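You operate a simulated robot arm through the tools that you are given. There is no shell and no other tool.

The job below is to be done with a simulated robot arm. You get a single attempt, and the scene is never put back.

## Task
Nest the empty dish from the yellow-handled tray in the empty one on the green-handled tray.
Fine: push both trays in and slide the stop bar across.

It is judged by the outcome, as a careful person would: the job done as asked, and still so three seconds after it is handed in. It fails if anything else is knocked over, pushed out of place, dropped, spilled or broken.

## Robot
A 6-joint arm with a four-finger gripper, fixed in place. Base frame: the origin is on the floor under the middle of its stand, x ahead of it, y to its left, z up; the work surface is at about z = 73.5. Lengths are in cm, angles in rad, forces in N, time in s.
It reaches about 101.2 cm from its shoulder. Its first joint turns from -2.897 to 2.897 rad. Payload 3.43 kg.
The TCP is the grasp point between the finger pads, 3 cm short of the fingertips. In the tool frame z runs along the fingers and y along their closing line. The gripper opens to 12 cm; its body begins 8.5 cm behind the TCP.
Orientation is told as [roll, pitch, yaw] about the base's x, y, z axes, in that order, counted from this pose: with the fingers straight down and closing along the base's y, the tool's x points along the base's -x, its y along +y and its z along -z.

## Interface
- The arm moves only by the tool step_arm. Its argument "moves" is text: rows parted by semicolons, each of 7 numbers parted by spaces: the opening in per cent of the stroke, from 0 (shut) to 100 (fully open), then the shift along the base's x, y, z in cm, then the turn, a rotation vector about the base's x, y, z in rad. In form: claw x y z rx ry rz; .... A call has 1 to 20 rows; each row is the pose to reach, as a shift and turn from the pose commanded when the call began. Each row takes 0.2 s and may step no farther than 5 cm and 0.15 rad from the row before; otherwise, or with a gripper value out of range, the whole call is refused. Where a pose cannot be reached the arm comes as near as it can. A force on the tool above 70 N (or 10 N above the force at the start of the call, whichever is more), or a blocked arm, ends the call early, and 0.2 s more pass. Each finger travels about 13.62 cm/s and halts on what it meets, pressing with about 28 N; the grip force reading is that of the motor and also rises with nothing between the fingers. The clock runs only during rows and for 0.2 s after the last one: add rows that repeat a pose to give the fingers time. It gives the time, the measured TCP pose, the force on the tool (base axes), the opening and the grip force at its end, in the units of the frame above (readings bear some noise), with the torque about the TCP (base axes, N m) and any sound that the robot's microphone picked up.
- Cameras (640 x 400 px; columns grow to the right, rows downward): "scene" is now at [-20.84, 22.7, 124.91]; the picture's right is [0.41, -0.91, -0.01], its down [-0.18, -0.08, -0.98] and it looks along [0.89, 0.40, -0.20] (base axes); focal length 214 px, centre (320, 200). "wrist" rides on the gripper at [7.1, -1.7, -12.1] in the tool frame; the picture's right is [0.23, 0.97, 0.00], its down [-0.81, 0.19, -0.55] and it looks along [-0.54, 0.13, 0.83] (tool axes); focal length 275 px, centre (320, 200). There is no depth. A picture from a camera that has moved, and an enlarged one, comes with that camera's place and axes in the base frame and with its lens.
- capture(camera): a new picture of that camera. The clock stands still meanwhile.
- turn_head(pan, tilt): turns the head with the scene camera to pan (to the left, within 2.496 rad either way) and tilt (down, from -0.506 to 1.204), counted from straight ahead of the robot. It gives what a move gives.
- enlarge(camera, box): a new picture of the part [left, top, right, bottom] of that camera's present view, enlarged. The clock stands still meanwhile.
- hand_in(): hands the job in; it is judged then, once.

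Places have to be worked out from the pictures, the camera data and where the tool is seen. Open the gripper and draw the arm clear of the work before you hand the job in, unless the task says otherwise.

The tools are called after "Call:" as a command line: name --argument value ..., lists and objects as JSON in quotes. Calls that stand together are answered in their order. step_arm: Moves the arm, as the interface text tells. Its arguments: {"type":"object","properties":{"moves":{"type":"string"}},"required":["moves"]} The other tools are called the same way: turn_head (pan, tilt) turns the head that bears the scene camera; capture (camera) takes a picture; enlarge (camera, box) takes an enlarged picture of a part of a camera's view; hand_in () hands the job in.

At the start:

```text
time: 0.0
ee_pos: [24.15, 35.12, 137.69]
tcp_rot: [0.002, 0.001, 0.001]
force: [0.7, -0.5, 0.3]
wrist_torque: [-0.02, -0.02, -0.01]
width: 12.04
grasp_force: 0.2
head pan, tilt (commanded): [0.422, 0.188]
```

scene: 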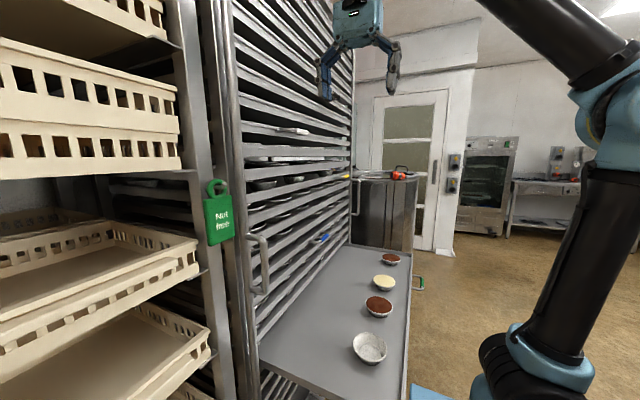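
wrist: 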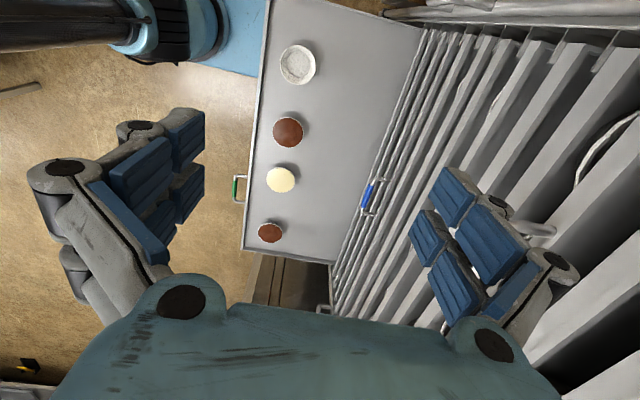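

The scene shows a rack with a green-handled tray pulled out, with four dishes, and other trays. I'll look closer at the rack from the present view.

Call:
enlarge --camera "scene" --box '[200, 100, 440, 250]'

Call:
enlarge --camera "scene" --box '[200, 240, 460, 400]'

Call:
enlarge --camera "wrist" --box '[220, 0, 460, 150]'

Call:
enlarge --camera "wrist" --box '[220, 130, 460, 280]'

```text
2.67 times, centred on (320, 175) of scene
camera zoom: at [-20.84, 22.7, 124.91], right [0.41, -0.91, -0.01], down [-0.18, -0.08, -0.98], along [0.89, 0.4, -0.2], focal length 572 px, centre (320, 267)
```

zoom: 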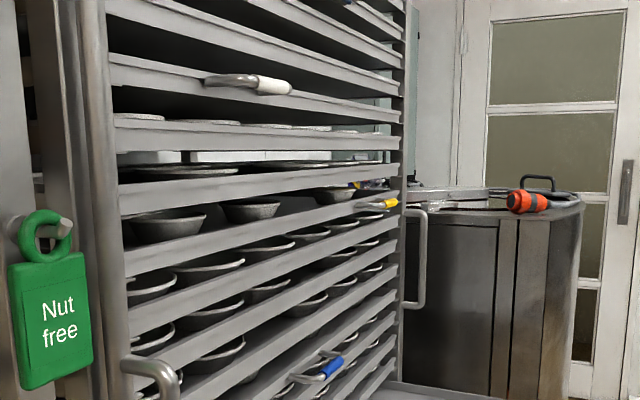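

```text
2.46 times, centred on (330, 320) of scene
camera zoom: at [-20.84, 22.7, 124.91], right [0.41, -0.91, -0.01], down [-0.18, -0.08, -0.98], along [0.89, 0.4, -0.2], focal length 528 px, centre (295, -95)
```

zoom: 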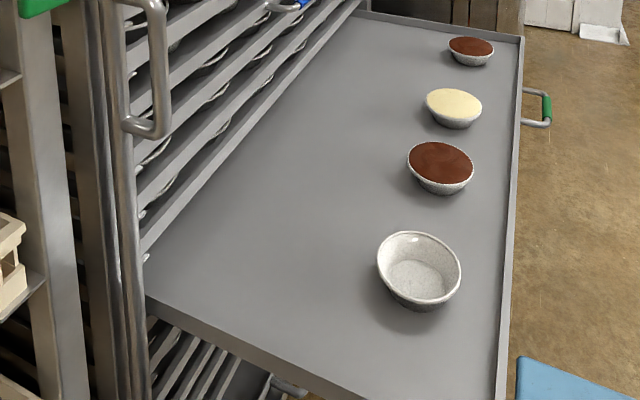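

```text
2.67 times, centred on (340, 75) of wrist
camera zoom: at [17.1, 33.55, 149.8], right [-0.23, 0.97, 0.0], down [0.81, 0.19, 0.55], along [0.54, 0.13, -0.83], focal length 734 px, centre (267, 533)
```

zoom: 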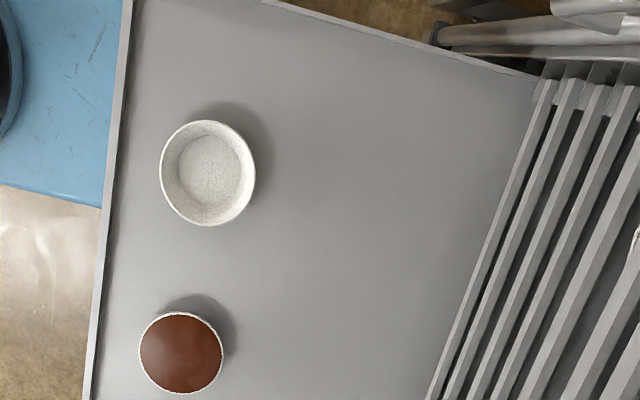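

```text
2.67 times, centred on (340, 205) of wrist
camera zoom: at [17.1, 33.55, 149.8], right [-0.23, 0.97, 0.0], down [0.81, 0.19, 0.55], along [0.54, 0.13, -0.83], focal length 734 px, centre (267, 187)
```

zoom: 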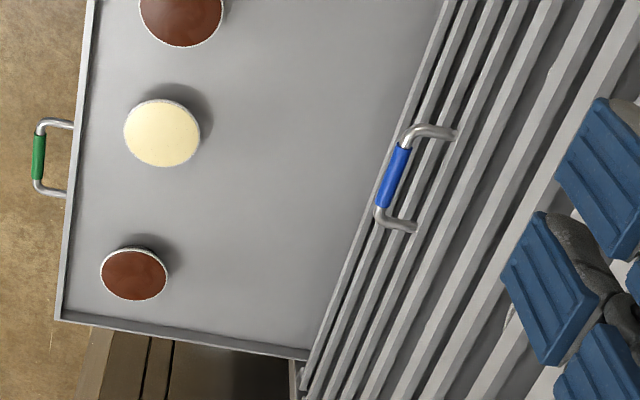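

The green-handled tray is pulled out at the work surface; the yellow handle seems to be on a tray higher in the rack. I'll look around with the head to find the rack's full front and the stop bar.

Call:
turn_head --pan 0.6 --tilt 0.0

Call:
capture --camera "scene"

Call:
turn_head --pan 0.6 --tilt 0.7

Call:
capture --camera "scene"

Call:
turn_head --pan 0.6 --tilt -0.4

Call:
capture --camera "scene"

```text
time: 0.7
ee_pos: [22.59, 35.15, 137.94]
tcp_rot: [0.002, -0.011, 0.002]
force: [-0.1, 0.5, -0.5]
wrist_torque: [0.02, -0.01, -0.02]
width: 12.0
grasp_force: 0.1
head pan, tilt (commanded): [0.6, 0.0]
```

```text
taken
camera scene: at [-21.89, 23.95, 126.65], right [0.56, -0.83, -0.01], down [-0.01, 0.0, -1.0], along [0.83, 0.56, -0.01], focal length 214 px, centre (320, 200)
```

scene: 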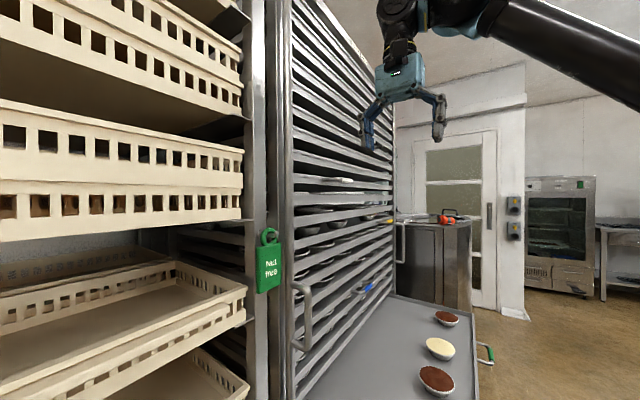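

```text
time: 1.8
ee_pos: [22.6, 35.15, 137.92]
tcp_rot: [0.003, -0.009, 0.001]
force: [0.0, -0.3, 0.8]
wrist_torque: [0.01, 0.0, -0.03]
width: 12.01
grasp_force: 0.1
head pan, tilt (commanded): [0.6, 0.7]
```

```text
taken
camera scene: at [-22.39, 23.68, 120.28], right [0.56, -0.83, -0.01], down [-0.54, -0.36, -0.76], along [0.62, 0.43, -0.65], focal length 214 px, centre (320, 200)
```

scene: 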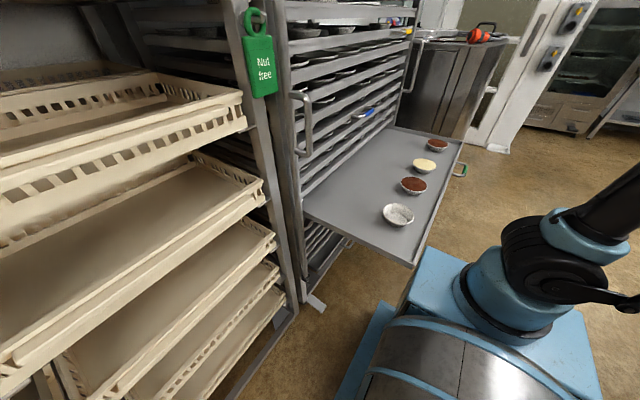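

```text
time: 3.1
ee_pos: [22.5, 35.14, 138.0]
tcp_rot: [0.002, -0.011, 0.0]
force: [0.7, -0.3, 0.0]
wrist_torque: [0.0, -0.03, -0.03]
width: 12.0
grasp_force: 0.0
head pan, tilt (commanded): [0.6, -0.4]
```

```text
taken
camera scene: at [-23.22, 23.03, 129.97], right [0.56, -0.83, -0.01], down [0.31, 0.22, -0.93], along [0.77, 0.52, 0.38], focal length 214 px, centre (320, 200)
```

scene: 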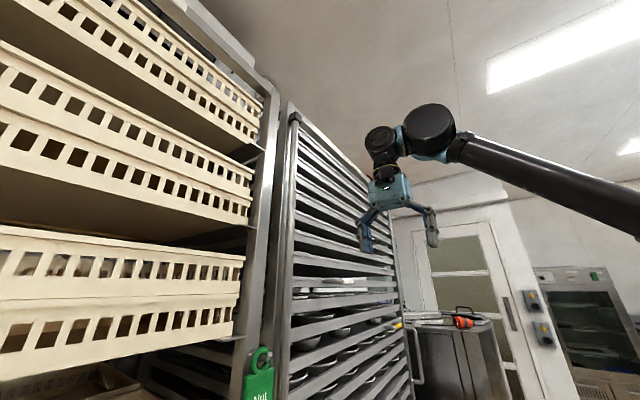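

The rack front is seen at a steep angle. I'll aim the head at the middle of the rack and enlarge regions to find the yellow handle and the stop bar.

Call:
turn_head --pan 0.5 --tilt 0.3

Call:
enlarge --camera "scene" --box '[230, 60, 390, 160]'

Call:
enlarge --camera "scene" --box '[240, 130, 400, 230]'

Call:
enlarge --camera "scene" --box '[220, 200, 380, 300]'

Call:
capture --camera "scene"

```text
time: 4.2
ee_pos: [22.59, 35.17, 137.96]
tcp_rot: [0.001, -0.012, 0.001]
force: [0.8, -0.2, -0.4]
wrist_torque: [-0.02, -0.03, -0.03]
width: 11.98
grasp_force: 0.1
head pan, tilt (commanded): [0.499, 0.3]
```

```text
4.00 times, centred on (310, 110) of scene
camera zoom: at [-21.15, 23.36, 123.88], right [0.48, -0.88, -0.01], down [-0.27, -0.14, -0.95], along [0.84, 0.46, -0.31], focal length 858 px, centre (360, 560)
```

zoom: 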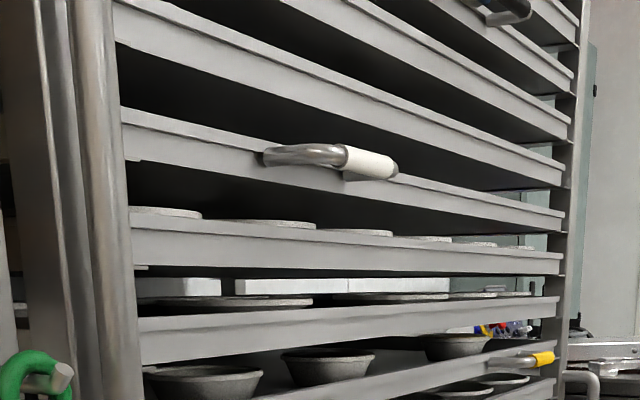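

```text
4.00 times, centred on (320, 180) of scene
camera zoom: at [-21.15, 23.36, 123.88], right [0.48, -0.88, -0.01], down [-0.27, -0.14, -0.95], along [0.84, 0.46, -0.31], focal length 858 px, centre (320, 280)
```

zoom: 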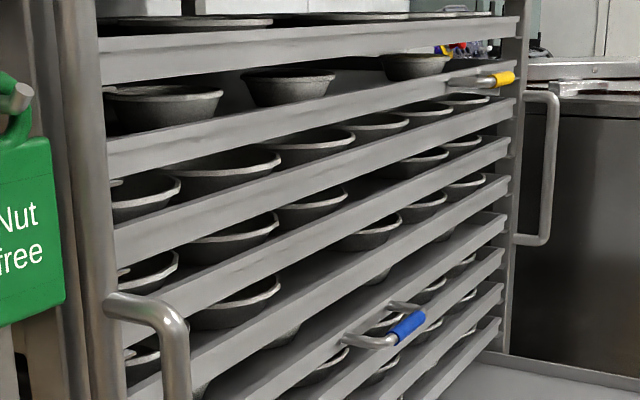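

```text
4.00 times, centred on (300, 250) of scene
camera zoom: at [-21.15, 23.36, 123.88], right [0.48, -0.88, -0.01], down [-0.27, -0.14, -0.95], along [0.84, 0.46, -0.31], focal length 858 px, centre (400, 0)
```

zoom: 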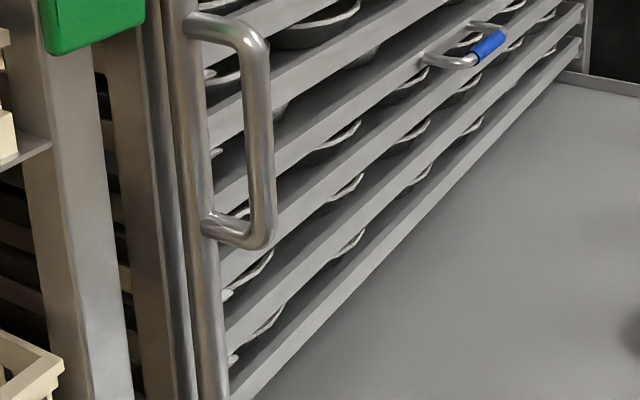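

```text
taken
camera scene: at [-21.15, 23.36, 123.88], right [0.48, -0.88, -0.01], down [-0.27, -0.14, -0.95], along [0.84, 0.46, -0.31], focal length 214 px, centre (320, 200)
```

scene: 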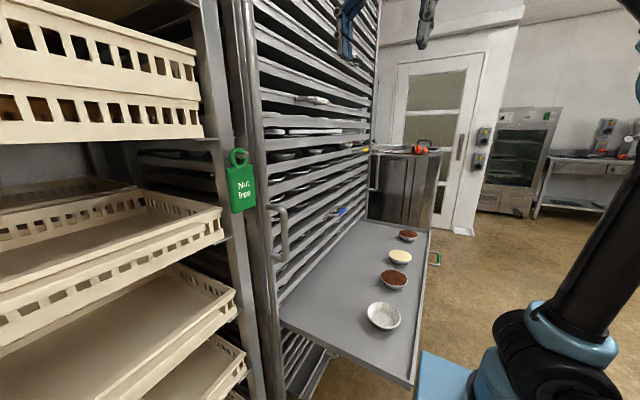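

I want to see the vertical bar at the rack's left with its D-handle (possibly the stop bar), at its top and bottom, as well as the one on the right.

Call:
enlarge --camera "scene" --box '[220, 180, 340, 255]'

Call:
enlarge --camera "scene" --box '[240, 300, 400, 400]'

Call:
enlarge --camera "scene" --box '[330, 120, 450, 195]'

Call:
turn_head --pan 0.6 --tilt -0.5

Call:
enlarge --camera "scene" --box '[240, 80, 440, 205]'

Call:
turn_head --pan 0.6 --tilt 1.0

Call:
capture --camera "scene"

Call:
enlarge --camera "scene" --box '[250, 20, 410, 120]'

```text
5.33 times, centred on (280, 218) of scene
camera zoom: at [-21.15, 23.36, 123.88], right [0.48, -0.88, -0.01], down [-0.27, -0.14, -0.95], along [0.84, 0.46, -0.31], focal length 1144 px, centre (533, 107)
```

zoom: 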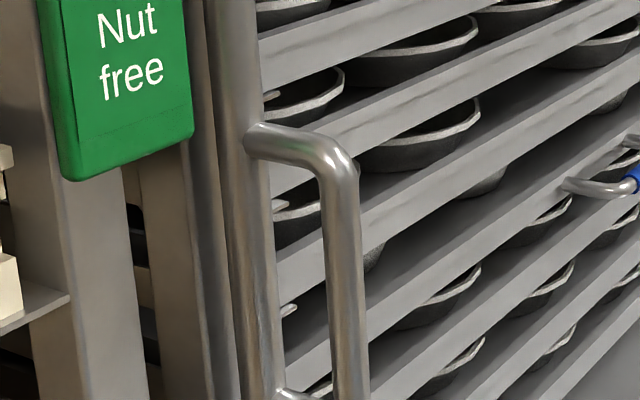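

```text
4.00 times, centred on (320, 350) of scene
camera zoom: at [-21.15, 23.36, 123.88], right [0.48, -0.88, -0.01], down [-0.27, -0.14, -0.95], along [0.84, 0.46, -0.31], focal length 858 px, centre (320, -400)
```

zoom: 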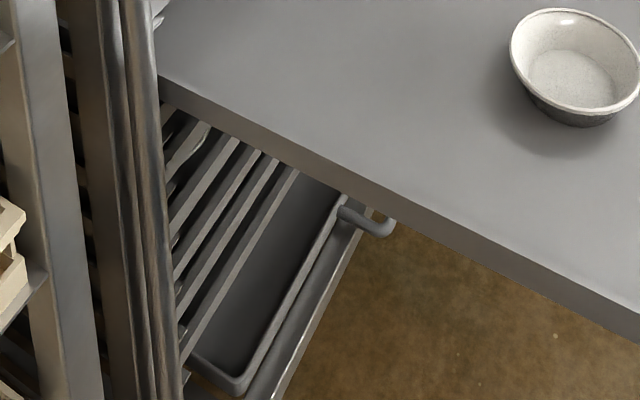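

```text
5.33 times, centred on (390, 158) of scene
camera zoom: at [-21.15, 23.36, 123.88], right [0.48, -0.88, -0.01], down [-0.27, -0.14, -0.95], along [0.84, 0.46, -0.31], focal length 1144 px, centre (-53, 427)
```

zoom: 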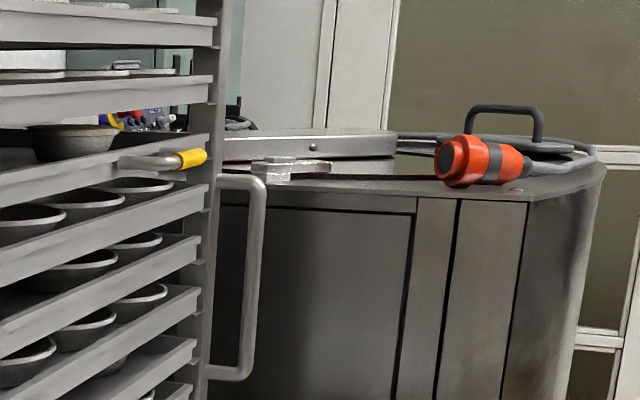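

```text
time: 5.3
ee_pos: [22.52, 35.27, 137.91]
tcp_rot: [0.001, -0.011, 0.001]
force: [-0.7, -0.2, 0.1]
wrist_torque: [0.02, 0.02, -0.01]
width: 12.0
grasp_force: 0.1
head pan, tilt (commanded): [0.6, -0.499]
```

```text
3.20 times, centred on (340, 142) of scene
camera zoom: at [-23.72, 22.68, 130.68], right [0.56, -0.83, -0.01], down [0.38, 0.27, -0.88], along [0.73, 0.5, 0.47], focal length 686 px, centre (256, 384)
```

zoom: 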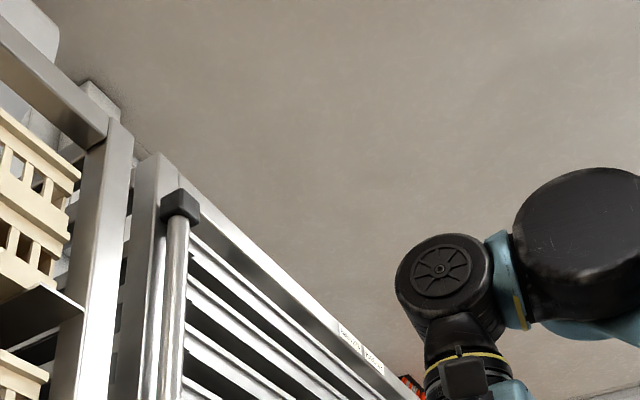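

```text
time: 6.9
ee_pos: [22.57, 35.17, 137.99]
tcp_rot: [0.001, -0.012, 0.0]
force: [0.7, -0.8, 0.1]
wrist_torque: [0.0, 0.0, 0.0]
width: 11.99
grasp_force: 0.0
head pan, tilt (commanded): [0.6, 1.0]
```

```text
taken
camera scene: at [-23.68, 22.82, 117.96], right [0.56, -0.83, -0.01], down [-0.7, -0.48, -0.53], along [0.44, 0.31, -0.85], focal length 214 px, centre (320, 200)
```

scene: 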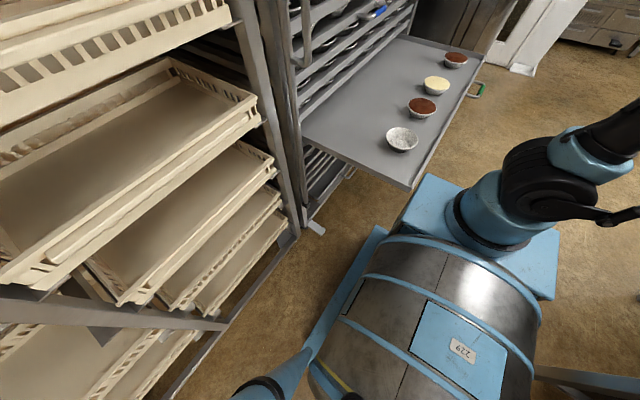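

```text
4.00 times, centred on (330, 70) of scene
camera zoom: at [-23.68, 22.82, 117.96], right [0.56, -0.83, -0.01], down [-0.7, -0.48, -0.53], along [0.44, 0.31, -0.85], focal length 858 px, centre (280, 720)
```

zoom: 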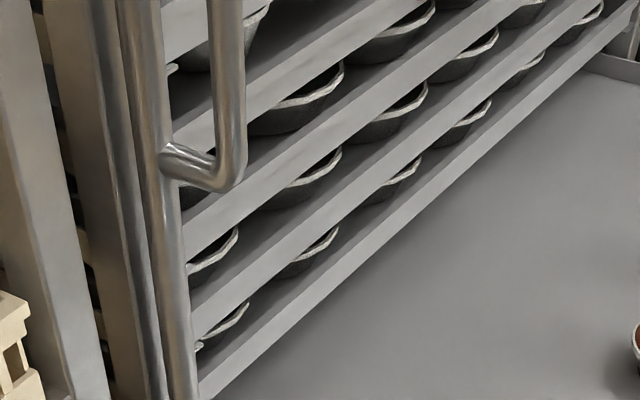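

The left bar has a black slider on the rack's top rail – this is the stop bar. There is a small label on the top rail; I'll read it.

Call:
turn_head --pan 0.6 --tilt -0.4

Call:
enlarge --camera "scene" --box '[330, 130, 410, 180]'

Call:
enlarge --camera "scene" --box '[270, 90, 350, 140]'

Call:
enlarge --camera "scene" --box '[350, 150, 390, 175]'

```text
time: 8.5
ee_pos: [22.55, 35.33, 138.07]
tcp_rot: [0.001, -0.012, -0.001]
force: [-0.1, -0.1, 0.7]
wrist_torque: [0.0, 0.04, -0.02]
width: 11.99
grasp_force: 0.1
head pan, tilt (commanded): [0.6, -0.4]
```

```text
8.00 times, centred on (370, 155) of scene
camera zoom: at [-23.23, 23.02, 129.97], right [0.56, -0.83, -0.01], down [0.31, 0.22, -0.93], along [0.77, 0.52, 0.38], focal length 1716 px, centre (-80, 560)
```

zoom: 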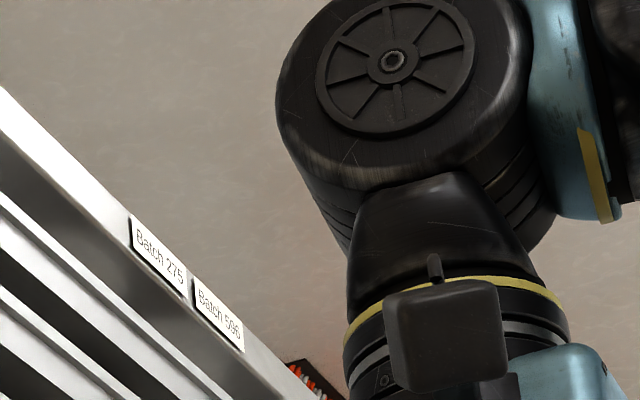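

```text
8.00 times, centred on (310, 115) of scene
camera zoom: at [-23.23, 23.02, 129.97], right [0.56, -0.83, -0.01], down [0.31, 0.22, -0.93], along [0.77, 0.52, 0.38], focal length 1716 px, centre (400, 880)
```

zoom: 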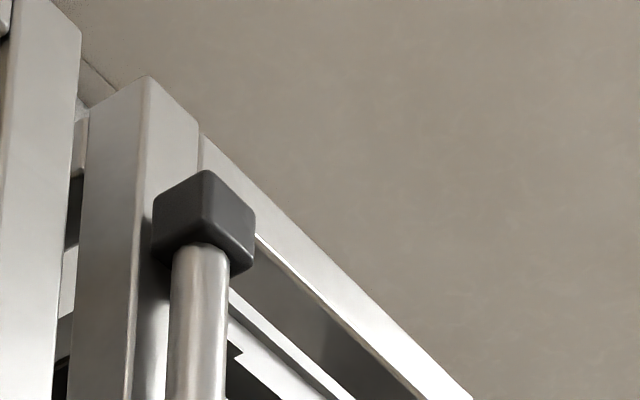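

```text
16.00 times, centred on (370, 162) of scene
camera zoom: at [-23.23, 23.02, 129.97], right [0.56, -0.83, -0.01], down [0.31, 0.22, -0.93], along [0.77, 0.52, 0.38], focal length 3432 px, centre (-480, 800)
```

zoom: 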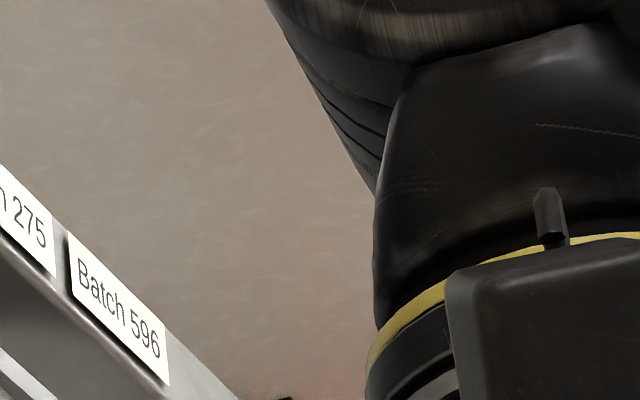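

The stop bar is a vertical tube at x≈10, y≈53 with a D-handle at z≈97–109. The yellow handle is around (72, 52, 115), its tray still pushed in. I'll swing the tool to face the rack and lower it for a wrist-camera look into the yellow tray.

Call:
step_arm --moves "50 2.2 -0.7 -1.9 0.12 0 0; 50 4.4 -1.4 -3.8 0.24 0 0; 50 6.6 -2.1 -5.7 0.36 0 0; 50 8.8 -2.8 -7.6 0.48 0 0; 50 11 -3.5 -9.5 0.6 0 0; 50 13.2 -4.2 -11.4 0.72 0 0; 50 15.4 -4.9 -13.3 0.84 0 0; 50 17.6 -5.6 -15.2 0.96 0 0; 50 19.8 -6.3 -17.1 1.08 0 0; 50 22 -7 -19 1.2 0 0; 50 22 -7 -19 1.2 0 0"

Call:
capture --camera "wrist"

Call:
turn_head --pan 0.45 --tilt 0.2

Call:
capture --camera "scene"

```text
time: 10.9
ee_pos: [44.31, 28.03, 119.17]
tcp_rot: [1.203, -0.004, -0.01]
force: [-0.8, 0.3, 0.3]
wrist_torque: [-0.02, -0.01, -0.01]
width: 6.0
grasp_force: 0.1
head pan, tilt (commanded): [0.6, -0.4]
```

```text
taken
camera wrist: at [37.05, 16.29, 121.84], right [-0.23, 0.35, 0.91], down [0.8, -0.46, 0.38], along [0.55, 0.82, -0.18], focal length 275 px, centre (320, 200)
```

wrist: 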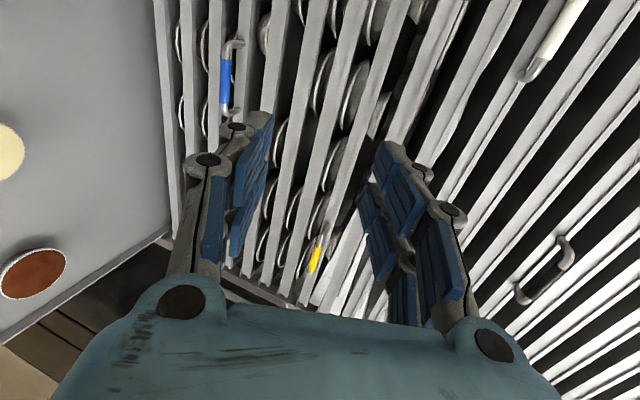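

```text
time: 11.9
ee_pos: [44.34, 27.96, 119.13]
tcp_rot: [1.2, -0.003, -0.01]
force: [-0.7, 0.3, 0.8]
wrist_torque: [0.03, 0.0, -0.01]
width: 6.0
grasp_force: 0.1
head pan, tilt (commanded): [0.45, 0.201]
```

```text
taken
camera scene: at [-20.95, 22.94, 124.81], right [0.44, -0.9, -0.01], down [-0.19, -0.09, -0.98], along [0.88, 0.43, -0.21], focal length 214 px, centre (320, 200)
```

scene: 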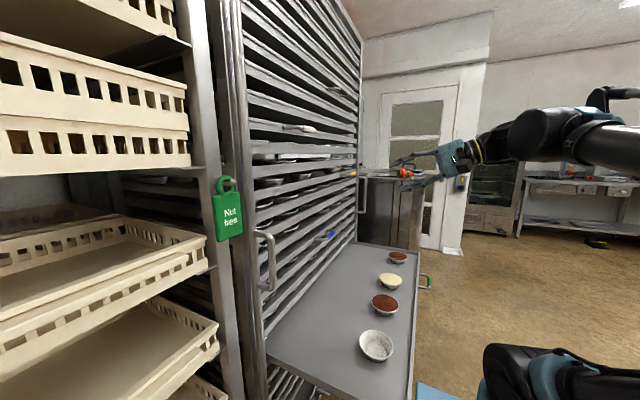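

The wrist camera now sees the rack front with blue, yellow, white and another grey handle. I'll enlarge around the yellow handle and the dishes.

Call:
enlarge --camera "wrist" --box '[240, 120, 400, 320]'

Call:
enlarge --camera "wrist" --box '[150, 0, 470, 200]'

Call:
enlarge --camera "wrist" --box '[430, 0, 640, 340]'

Call:
enlarge --camera "scene" --box '[220, 100, 380, 200]'

```text
2.00 times, centred on (320, 220) of wrist
camera zoom: at [37.05, 16.31, 121.87], right [-0.23, 0.35, 0.91], down [0.8, -0.46, 0.38], along [0.55, 0.82, -0.18], focal length 551 px, centre (320, 160)
```

zoom: 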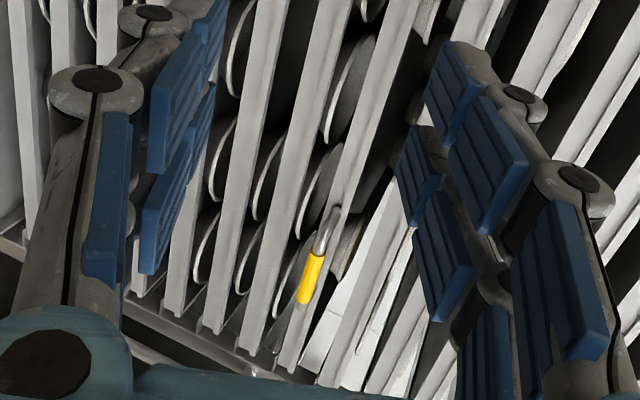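

```text
2.00 times, centred on (310, 100) of wrist
camera zoom: at [37.05, 16.31, 121.87], right [-0.23, 0.35, 0.91], down [0.8, -0.46, 0.38], along [0.55, 0.82, -0.18], focal length 551 px, centre (340, 400)
```

zoom: 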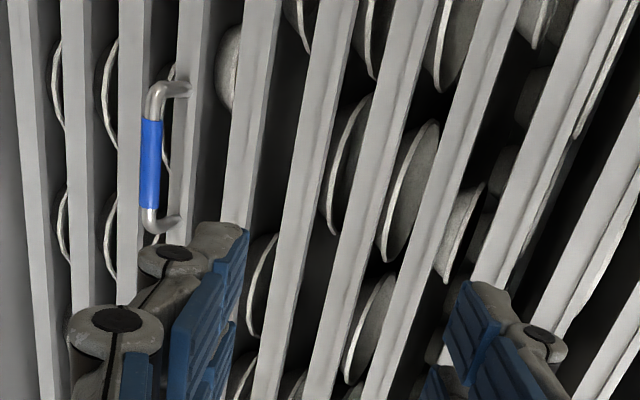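

```text
1.18 times, centred on (535, 170) of wrist
camera zoom: at [37.05, 16.31, 121.87], right [-0.23, 0.35, 0.91], down [0.8, -0.46, 0.38], along [0.55, 0.82, -0.18], focal length 324 px, centre (67, 235)
```

zoom: 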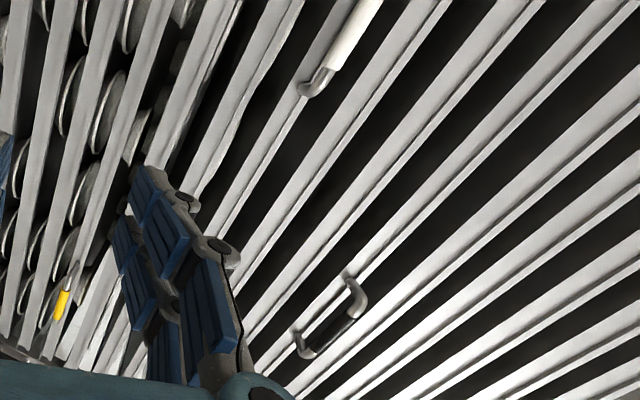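

```text
4.00 times, centred on (300, 150) of scene
camera zoom: at [-20.95, 22.94, 124.81], right [0.44, -0.9, -0.01], down [-0.19, -0.09, -0.98], along [0.88, 0.43, -0.21], focal length 858 px, centre (400, 400)
```

zoom: 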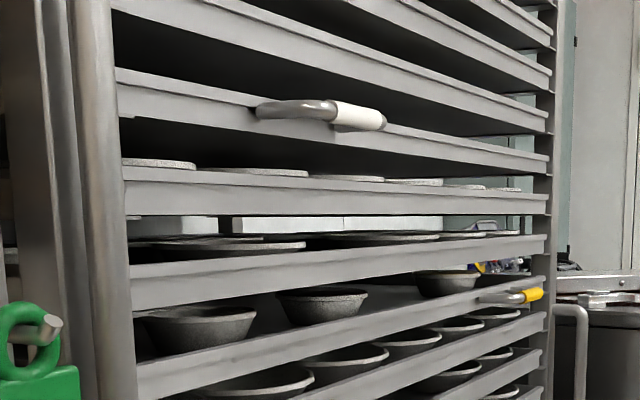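

The yellow handle is at roughly (73, 52.4, 115.8), a horizontal grip along x. I'll bring the gripper in front of it with the fingers pointing straight at the rack, stopping well short for a closer look.

Call:
step_arm --moves "50 3.6 1.2 -0.4 0.046 0 0; 50 7.2 2.4 -0.8 0.092 0 0; 50 10.8 3.6 -1.2 0.138 0 0; 50 14.4 4.8 -1.6 0.184 0 0; 50 18 6 -2 0.23 0 0; 50 21.6 7.2 -2.4 0.276 0 0; 50 25.2 8.4 -2.8 0.322 0 0; 50 28.7 9.6 -3.2 0.368 0 0; 50 28.7 9.6 -3.2 0.368 0 0"

Call:
capture --camera "wrist"

Call:
capture --camera "scene"

```text
time: 13.9
ee_pos: [73.0, 37.77, 115.78]
tcp_rot: [1.57, 0.001, -0.013]
force: [0.1, -0.9, 0.2]
wrist_torque: [0.02, 0.02, 0.02]
width: 5.99
grasp_force: 0.1
head pan, tilt (commanded): [0.45, 0.201]
```

```text
taken
camera wrist: at [65.81, 25.81, 114.08], right [-0.23, 0.0, 0.97], down [0.8, -0.56, 0.19], along [0.55, 0.83, 0.13], focal length 275 px, centre (320, 200)
```

wrist: 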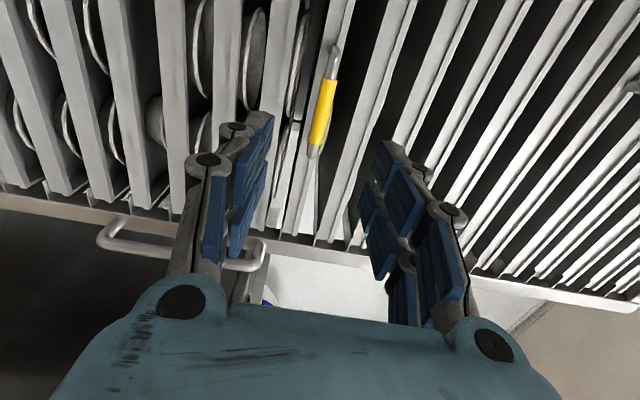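

```text
taken
camera scene: at [-20.94, 22.94, 124.8], right [0.44, -0.9, -0.01], down [-0.19, -0.09, -0.98], along [0.88, 0.43, -0.21], focal length 214 px, centre (320, 200)
```

scene: 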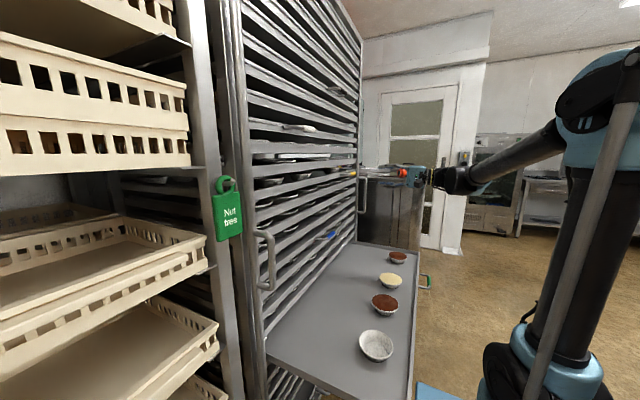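

The yellow grip triangulates to about (73.1, 51.5, 116.2). I'll advance straight in with the fingers above and below it, then check before closing.

Call:
step_arm --moves "50 0.1 3.3 0.3 0 0 0; 50 0.2 6.6 0.4 0 0 0; 50 0.2 9.9 0.4 0 0 0; 50 0.2 12.0 0.4 0 0 0; 50 0.2 13.0 0.4 0 0 0; 50 0.2 13.0 0.4 0 0 0"

Call:
capture --camera "wrist"

Call:
enlarge --camera "scene" --box '[320, 130, 480, 230]'

```text
time: 15.3
ee_pos: [73.33, 50.58, 115.84]
tcp_rot: [1.569, -0.001, -0.012]
force: [-0.5, 0.0, -0.1]
wrist_torque: [-0.01, -0.03, 0.0]
width: 6.02
grasp_force: 0.0
head pan, tilt (commanded): [0.45, 0.201]
```

```text
taken
camera wrist: at [66.04, 38.81, 114.37], right [-0.23, 0.0, 0.97], down [0.8, -0.56, 0.19], along [0.55, 0.83, 0.13], focal length 275 px, centre (320, 200)
```

wrist: 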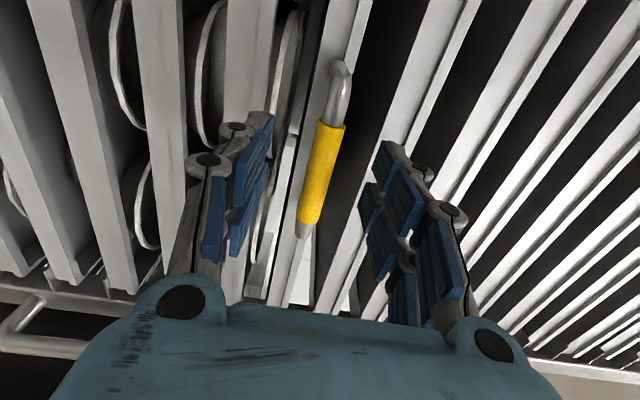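

```text
4.00 times, centred on (400, 180) of scene
camera zoom: at [-20.93, 22.94, 124.8], right [0.44, -0.9, -0.01], down [-0.19, -0.09, -0.98], along [0.88, 0.43, -0.21], focal length 858 px, centre (0, 280)
```

zoom: 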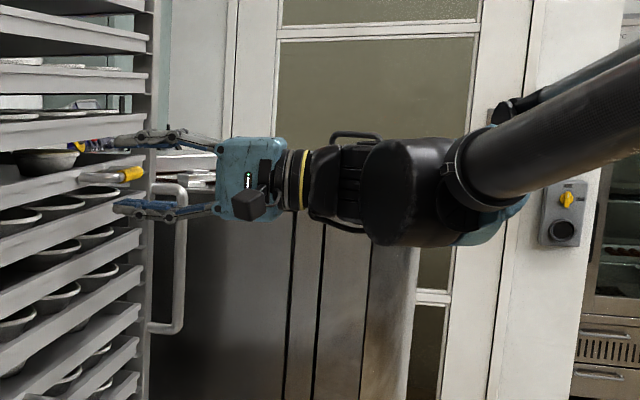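

The handle is centred between the upper and lower fingers, with the fingertips just short of the tray lip. I'll close on it.

Call:
step_arm --moves "30 0 0 0 0 0 0; 15 0 0 0 0 0 0; 5 0 0 0 0 0 0; 5 0 0 0 0 0 0; 5 0 0 0 0 0 0"

Call:
capture --camera "wrist"

```text
time: 16.5
ee_pos: [73.31, 50.76, 115.9]
tcp_rot: [1.57, 0.0, -0.013]
force: [-3.7, -2.2, -13.7]
wrist_torque: [-0.26, -0.08, -0.08]
width: 1.01
grasp_force: 44.2
head pan, tilt (commanded): [0.45, 0.201]
```

```text
taken
camera wrist: at [66.06, 38.8, 114.33], right [-0.23, 0.0, 0.97], down [0.8, -0.56, 0.19], along [0.55, 0.83, 0.13], focal length 275 px, centre (320, 200)
```

wrist: 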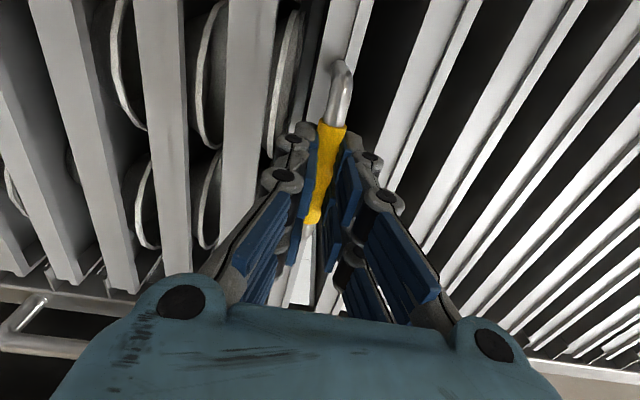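

Gripped (width 1.0 cm). There's a ~14 N vertical bias, so I'll nudge slightly in z to relax it and start a small pull to see the force.

Call:
step_arm --moves "5 0 0 0.2 0 0 0; 5 0 0 0.2 0 0 0"

```text
time: 17.1
ee_pos: [73.32, 50.63, 115.97]
tcp_rot: [1.566, -0.001, -0.011]
force: [-15.8, -14.4, -57.2]
wrist_torque: [-1.08, 0.09, -0.75]
width: 1.04
grasp_force: 43.8
head pan, tilt (commanded): [0.45, 0.201]
```

Raising increased the load, so the handle sits slightly lower; I'll go down 0.27 cm instead.

Call:
step_arm --moves "5 0 0 -0.15 0 0 0; 5 0 0 -0.27 0 0 0; 5 0 0 -0.27 0 0 0"

```text
time: 17.9
ee_pos: [73.38, 50.81, 115.87]
tcp_rot: [1.568, 0.0, -0.01]
force: [-20.3, -17.7, -38.2]
wrist_torque: [-0.75, -0.06, 0.78]
width: 1.03
grasp_force: 44.1
head pan, tilt (commanded): [0.45, 0.201]
```

Forces persist due to friction in the grip. I'll open a little to let it relax and read the free state.

Call:
step_arm --moves "20 0 0 0 0 0 0; 25 0 0 0 0 0 0; 25 0 0 0 0 0 0"

Call:
capture --camera "wrist"

```text
time: 18.7
ee_pos: [73.34, 50.85, 116.07]
tcp_rot: [1.568, -0.001, -0.012]
force: [0.2, -0.5, -0.3]
wrist_torque: [-0.01, 0.01, 0.0]
width: 3.0
grasp_force: 0.0
head pan, tilt (commanded): [0.45, 0.201]
```

```text
taken
camera wrist: at [66.09, 38.89, 114.37], right [-0.23, 0.0, 0.97], down [0.8, -0.56, 0.19], along [0.55, 0.83, 0.13], focal length 275 px, centre (320, 200)
```

wrist: 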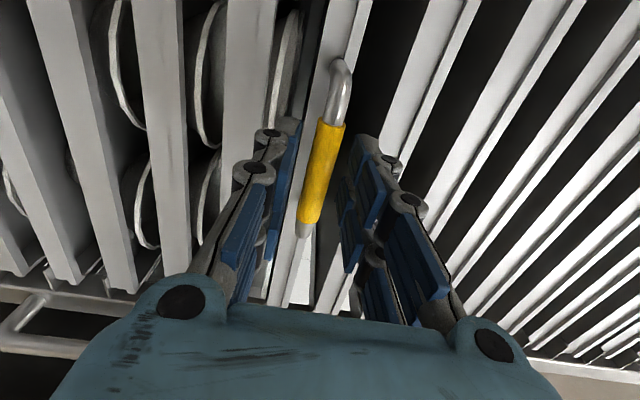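

Free pose is z≈116.07 while gripping pulled it to ~115.88, so the handle's axis is near z≈115.8. I'll lower 0.25 and regrip.

Call:
step_arm --moves "25 0 0 -0.25 0 0 0; 25 0 0 -0.25 0 0 0; 8 0 0 -0.25 0 0 0; 4 0 0 -0.25 0 0 0; 4 0 0 -0.25 0 0 0"

```text
time: 19.9
ee_pos: [73.45, 50.73, 115.85]
tcp_rot: [1.571, 0.0, -0.014]
force: [4.3, 2.3, 14.7]
wrist_torque: [0.27, -0.03, 0.09]
width: 1.35
grasp_force: 7.9
head pan, tilt (commanded): [0.45, 0.201]
```

Call:
step_arm --moves "3 0 0 0 0 0 0; 3 0 0 0 0 0 0"

```text
time: 20.5
ee_pos: [73.33, 50.73, 115.73]
tcp_rot: [1.569, 0.0, -0.014]
force: [6.6, 2.7, 16.5]
wrist_torque: [0.33, -0.08, -0.14]
width: 1.37
grasp_force: 8.7
head pan, tilt (commanded): [0.45, 0.201]
```

Now the bias is +16 N with z slightly low; neutral should be about midway. I'll raise 0.13 and squeeze.

Call:
step_arm --moves "3 0 0 0.13 0 0 0; 1 0 0 0.13 0 0 0; 1 0 0 0.13 0 0 0"

Call:
capture --camera "wrist"

```text
time: 21.3
ee_pos: [73.3, 50.8, 115.91]
tcp_rot: [1.57, 0.0, -0.011]
force: [-3.3, 1.8, 9.2]
wrist_torque: [0.16, -0.06, 0.32]
width: 1.05
grasp_force: 44.2
head pan, tilt (commanded): [0.45, 0.201]
```

```text
taken
camera wrist: at [66.09, 38.82, 114.31], right [-0.23, 0.0, 0.97], down [0.8, -0.56, 0.19], along [0.55, 0.83, 0.13], focal length 275 px, centre (320, 200)
```

wrist: 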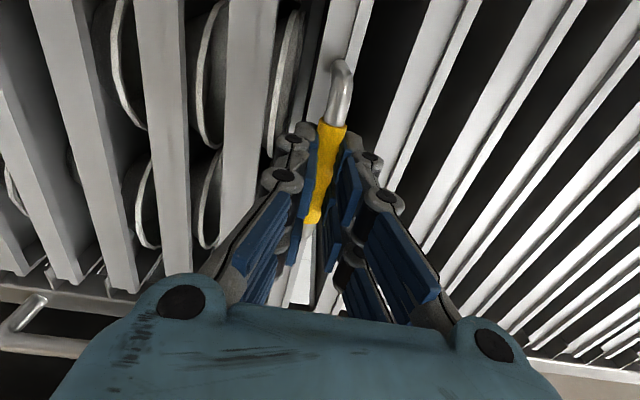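

Balanced grip with 44 N. Now a gentle 3 cm test pull along −y.

Call:
step_arm --moves "1 0 -0.3 0 0 0 0; 1 0 -0.8 0 0 0 0; 1 0 -1.4 0 0 0 0; 1 0 -2.0 0 0 0 0; 1 0 -2.6 0 0 0 0; 1 0 -3.0 0 0 0 0; 1 0 -3.0 0 0 0 0"

Call:
capture --camera "wrist"

Call:
enlarge --camera "scene" --box '[220, 100, 460, 250]'

```text
time: 22.9
ee_pos: [73.4, 47.83, 115.94]
tcp_rot: [1.569, 0.001, -0.012]
force: [-26.9, 0.1, -18.2]
wrist_torque: [-0.35, 0.03, 0.18]
width: 1.05
grasp_force: 44.1
head pan, tilt (commanded): [0.45, 0.201]
```

```text
taken
camera wrist: at [66.1, 35.88, 114.33], right [-0.23, 0.0, 0.97], down [0.81, -0.56, 0.19], along [0.55, 0.83, 0.13], focal length 275 px, centre (320, 200)
```

wrist: 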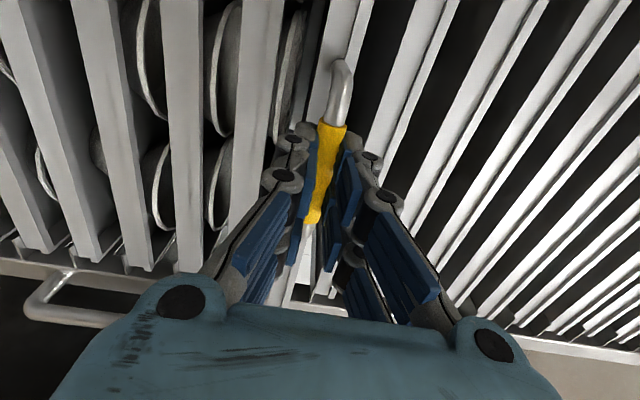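

```text
2.67 times, centred on (340, 175) of scene
camera zoom: at [-21.01, 22.97, 124.78], right [0.44, -0.9, -0.01], down [-0.19, -0.09, -0.98], along [0.88, 0.43, -0.21], focal length 572 px, centre (267, 267)
```

zoom: 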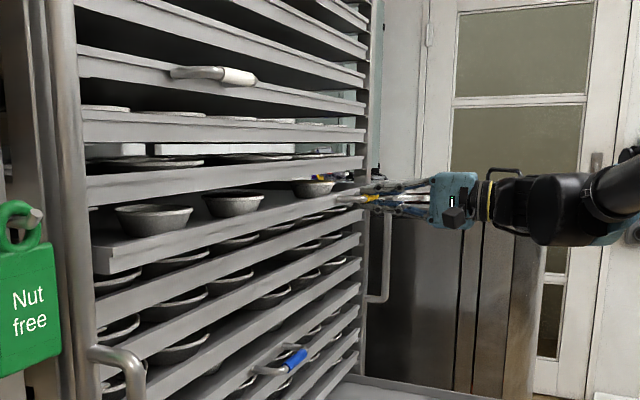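

The tray is sliding out with its dishes staying in place. Slight side load in x, so I'll continue pulling with a small x correction.

Call:
step_arm --moves "1 -0.1 -0.3 -0.05 0 0 0; 1 -0.12 -0.9 -0.07 0 0 0; 1 -0.12 -1.6 -0.07 0 0 0; 1 -0.12 -2.3 -0.07 0 0 0; 1 -0.12 -3.0 -0.07 0 0 0; 1 -0.12 -3.7 -0.07 0 0 0; 1 -0.12 -4.4 -0.07 0 0 0; 1 -0.12 -5.1 -0.07 0 0 0; 1 -0.12 -5.8 -0.07 0 0 0; 1 -0.12 -6.5 -0.07 0 0 0; 1 -0.12 -7.1 -0.07 0 0 0; 1 -0.12 -7.6 -0.07 0 0 0; 1 -0.12 -8 -0.07 0 0 0; 1 -0.12 -8 -0.07 0 0 0"

Call:
enlarge --camera "scene" --box '[220, 100, 460, 250]'

Call:
capture --camera "wrist"

```text
time: 25.9
ee_pos: [73.29, 39.82, 115.93]
tcp_rot: [1.571, 0.001, -0.011]
force: [25.6, 2.2, 37.0]
wrist_torque: [0.73, -0.06, 0.5]
width: 1.07
grasp_force: 43.8
head pan, tilt (commanded): [0.45, 0.201]
```

```text
2.67 times, centred on (340, 175) of scene
camera zoom: at [-20.93, 22.9, 124.81], right [0.43, -0.9, -0.01], down [-0.19, -0.09, -0.98], along [0.88, 0.43, -0.21], focal length 572 px, centre (267, 267)
```

zoom: 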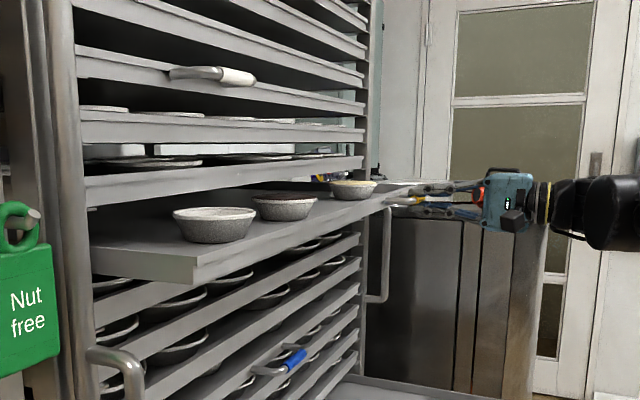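

```text
taken
camera wrist: at [66.07, 27.87, 114.29], right [-0.23, 0.0, 0.97], down [0.8, -0.56, 0.19], along [0.55, 0.83, 0.13], focal length 275 px, centre (320, 200)
```

wrist: 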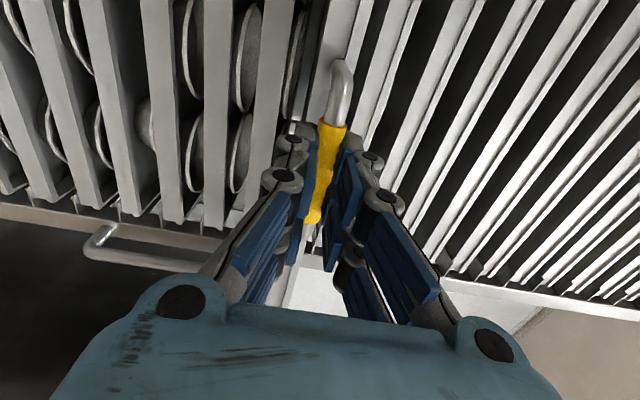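

Dish A (nearest, left) looks empty; B is brown-filled and C cream-filled. The white handle of an upper tray hangs above dish A, so I'll pull the tray about 9 cm more to leave room for a tilted approach.

Call:
step_arm --moves "1 0.05 -0.2 0.08 0 0 0; 1 0.06 -0.8 0.1 0 0 0; 1 0.06 -1.5 0.1 0 0 0; 1 0.06 -2.2 0.1 0 0 0; 1 0.06 -2.9 0.1 0 0 0; 1 0.06 -3.6 0.1 0 0 0; 1 0.06 -4.3 0.1 0 0 0; 1 0.06 -5.0 0.1 0 0 0; 1 0.06 -5.7 0.1 0 0 0; 1 0.06 -6.4 0.1 0 0 0; 1 0.06 -7.1 0.1 0 0 0; 1 0.06 -7.8 0.1 0 0 0; 1 0.06 -8.4 0.1 0 0 0; 1 0.06 -8.8 0.1 0 0 0; 1 0.06 -9 0.1 0 0 0; 1 0.06 -9 0.1 0 0 0"

Call:
capture --camera "scene"

Call:
enlarge --camera "scene" --box '[220, 100, 460, 250]'

```text
time: 29.3
ee_pos: [73.41, 30.88, 115.93]
tcp_rot: [1.57, 0.002, -0.011]
force: [14.4, 3.3, 11.8]
wrist_torque: [0.21, -0.13, 0.68]
width: 1.04
grasp_force: 43.5
head pan, tilt (commanded): [0.45, 0.201]
```

```text
taken
camera scene: at [-20.9, 22.93, 124.81], right [0.44, -0.9, -0.01], down [-0.19, -0.09, -0.98], along [0.88, 0.43, -0.21], focal length 214 px, centre (320, 200)
```

scene: 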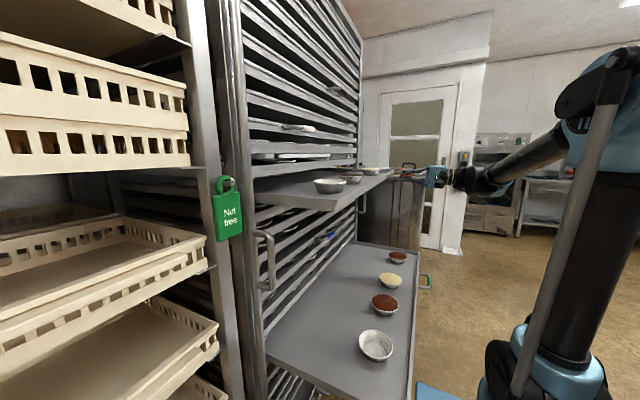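

```text
2.67 times, centred on (340, 175) of scene
camera zoom: at [-20.9, 22.93, 124.81], right [0.44, -0.9, -0.01], down [-0.19, -0.09, -0.98], along [0.88, 0.43, -0.21], focal length 572 px, centre (267, 267)
```

zoom: 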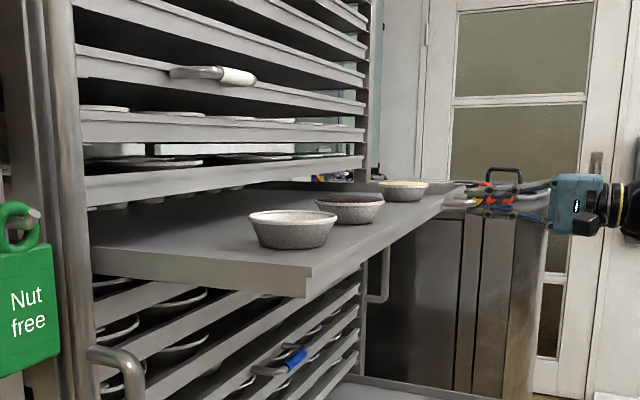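

The tray is out about 20 cm and dish A (the empty one) sits around (32, 46), rim z≈117.5. I'll release the handle and back straight off.

Call:
step_arm --moves "10 0 0 0 0 0 0; 25 0 0 0 0 0 0; 30 0 0 0 0 0 0; 30 0 -2 0 0 0 0; 30 0 -5 0 0 0 0; 30 0 -9 0 0 0 0; 30 0 -12 0 0 0 0; 30 0 -12 0 0 0 0"

Call:
capture --camera "wrist"

Call:
capture --camera "scene"

```text
time: 31.1
ee_pos: [73.52, 18.88, 116.03]
tcp_rot: [1.569, -0.001, -0.01]
force: [0.0, -0.5, 1.0]
wrist_torque: [0.01, 0.01, -0.02]
width: 3.61
grasp_force: 0.1
head pan, tilt (commanded): [0.45, 0.201]
```

```text
taken
camera wrist: at [66.21, 6.96, 114.37], right [-0.23, 0.0, 0.97], down [0.8, -0.56, 0.19], along [0.55, 0.83, 0.13], focal length 275 px, centre (320, 200)
```

wrist: 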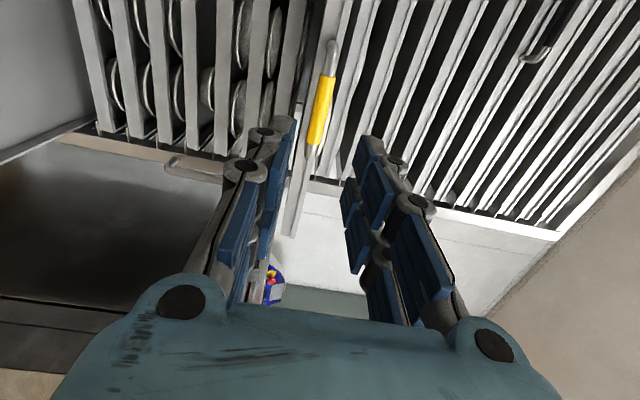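

```text
taken
camera scene: at [-20.94, 22.93, 124.8], right [0.44, -0.9, -0.01], down [-0.19, -0.09, -0.98], along [0.88, 0.43, -0.21], focal length 214 px, centre (320, 200)
```

scene: 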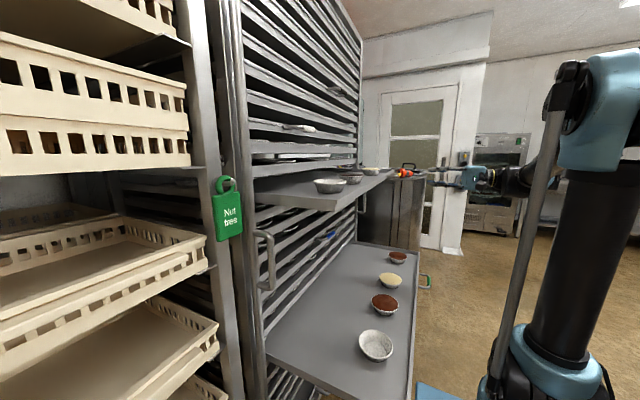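

Released cleanly and the tray stayed. Now I'll rise and re-orient: closing line along x, fingers tilted 0.4 rad toward the rack, ending in front of and above dish A for a look.

Call:
step_arm --moves "30 -1 0 2 -0.065 -0.098 0.065; 30 -4 0 4 -0.13 -0.196 0.13; 30 -7 0 6 -0.195 -0.294 0.195; 30 -10 0 8 -0.26 -0.392 0.26; 40 -13 0 10 -0.325 -0.49 0.325; 40 -16 0.5 12 -0.39 -0.588 0.39; 50 -19 1 14 -0.455 -0.686 0.455; 50 -22 1 15.5 -0.52 -0.784 0.52; 60 -25 1.5 17 -0.585 -0.882 0.585; 70 -28 1.5 18 -0.65 -0.98 0.65; 80 -31 2 18.5 -0.715 -1.078 0.715; 90 -34 2 19 -0.78 -1.176 0.78; 90 -37 2.5 19.5 -0.845 -1.274 0.845; 90 -40 3 20 -0.91 -1.372 0.91; 90 -42 3 20 -0.91 -1.372 0.91; 90 -42 3 20 -0.91 -1.372 0.91"

Call:
capture --camera "wrist"

Call:
capture --camera "scene"

```text
time: 34.5
ee_pos: [31.9, 21.69, 136.05]
tcp_rot: [-0.001, -0.416, 1.57]
force: [-0.5, 0.4, 0.6]
wrist_torque: [-0.01, 0.01, 0.04]
width: 10.78
grasp_force: 0.2
head pan, tilt (commanded): [0.45, 0.201]
```

```text
taken
camera wrist: at [33.62, 10.38, 144.18], right [-0.97, -0.21, -0.09], down [-0.19, 0.52, 0.83], along [-0.13, 0.83, -0.55], focal length 275 px, centre (320, 200)
```

wrist: 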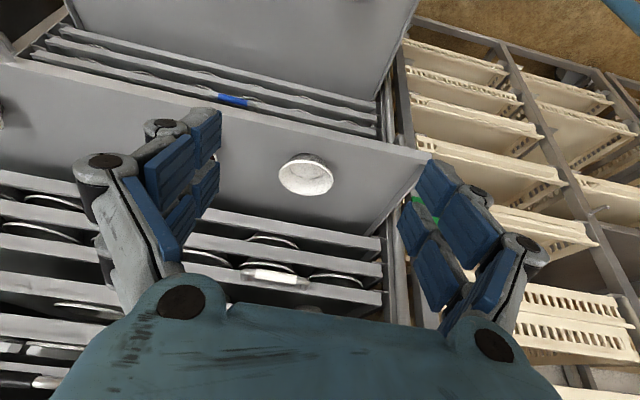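

```text
taken
camera scene: at [-20.95, 22.94, 124.8], right [0.43, -0.9, -0.01], down [-0.19, -0.09, -0.98], along [0.88, 0.43, -0.21], focal length 214 px, centre (320, 200)
```

scene: 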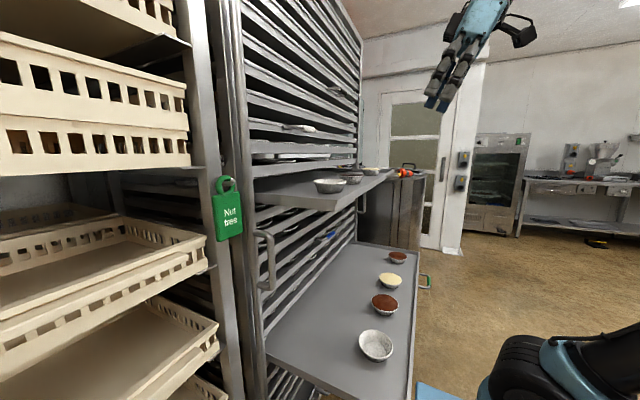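

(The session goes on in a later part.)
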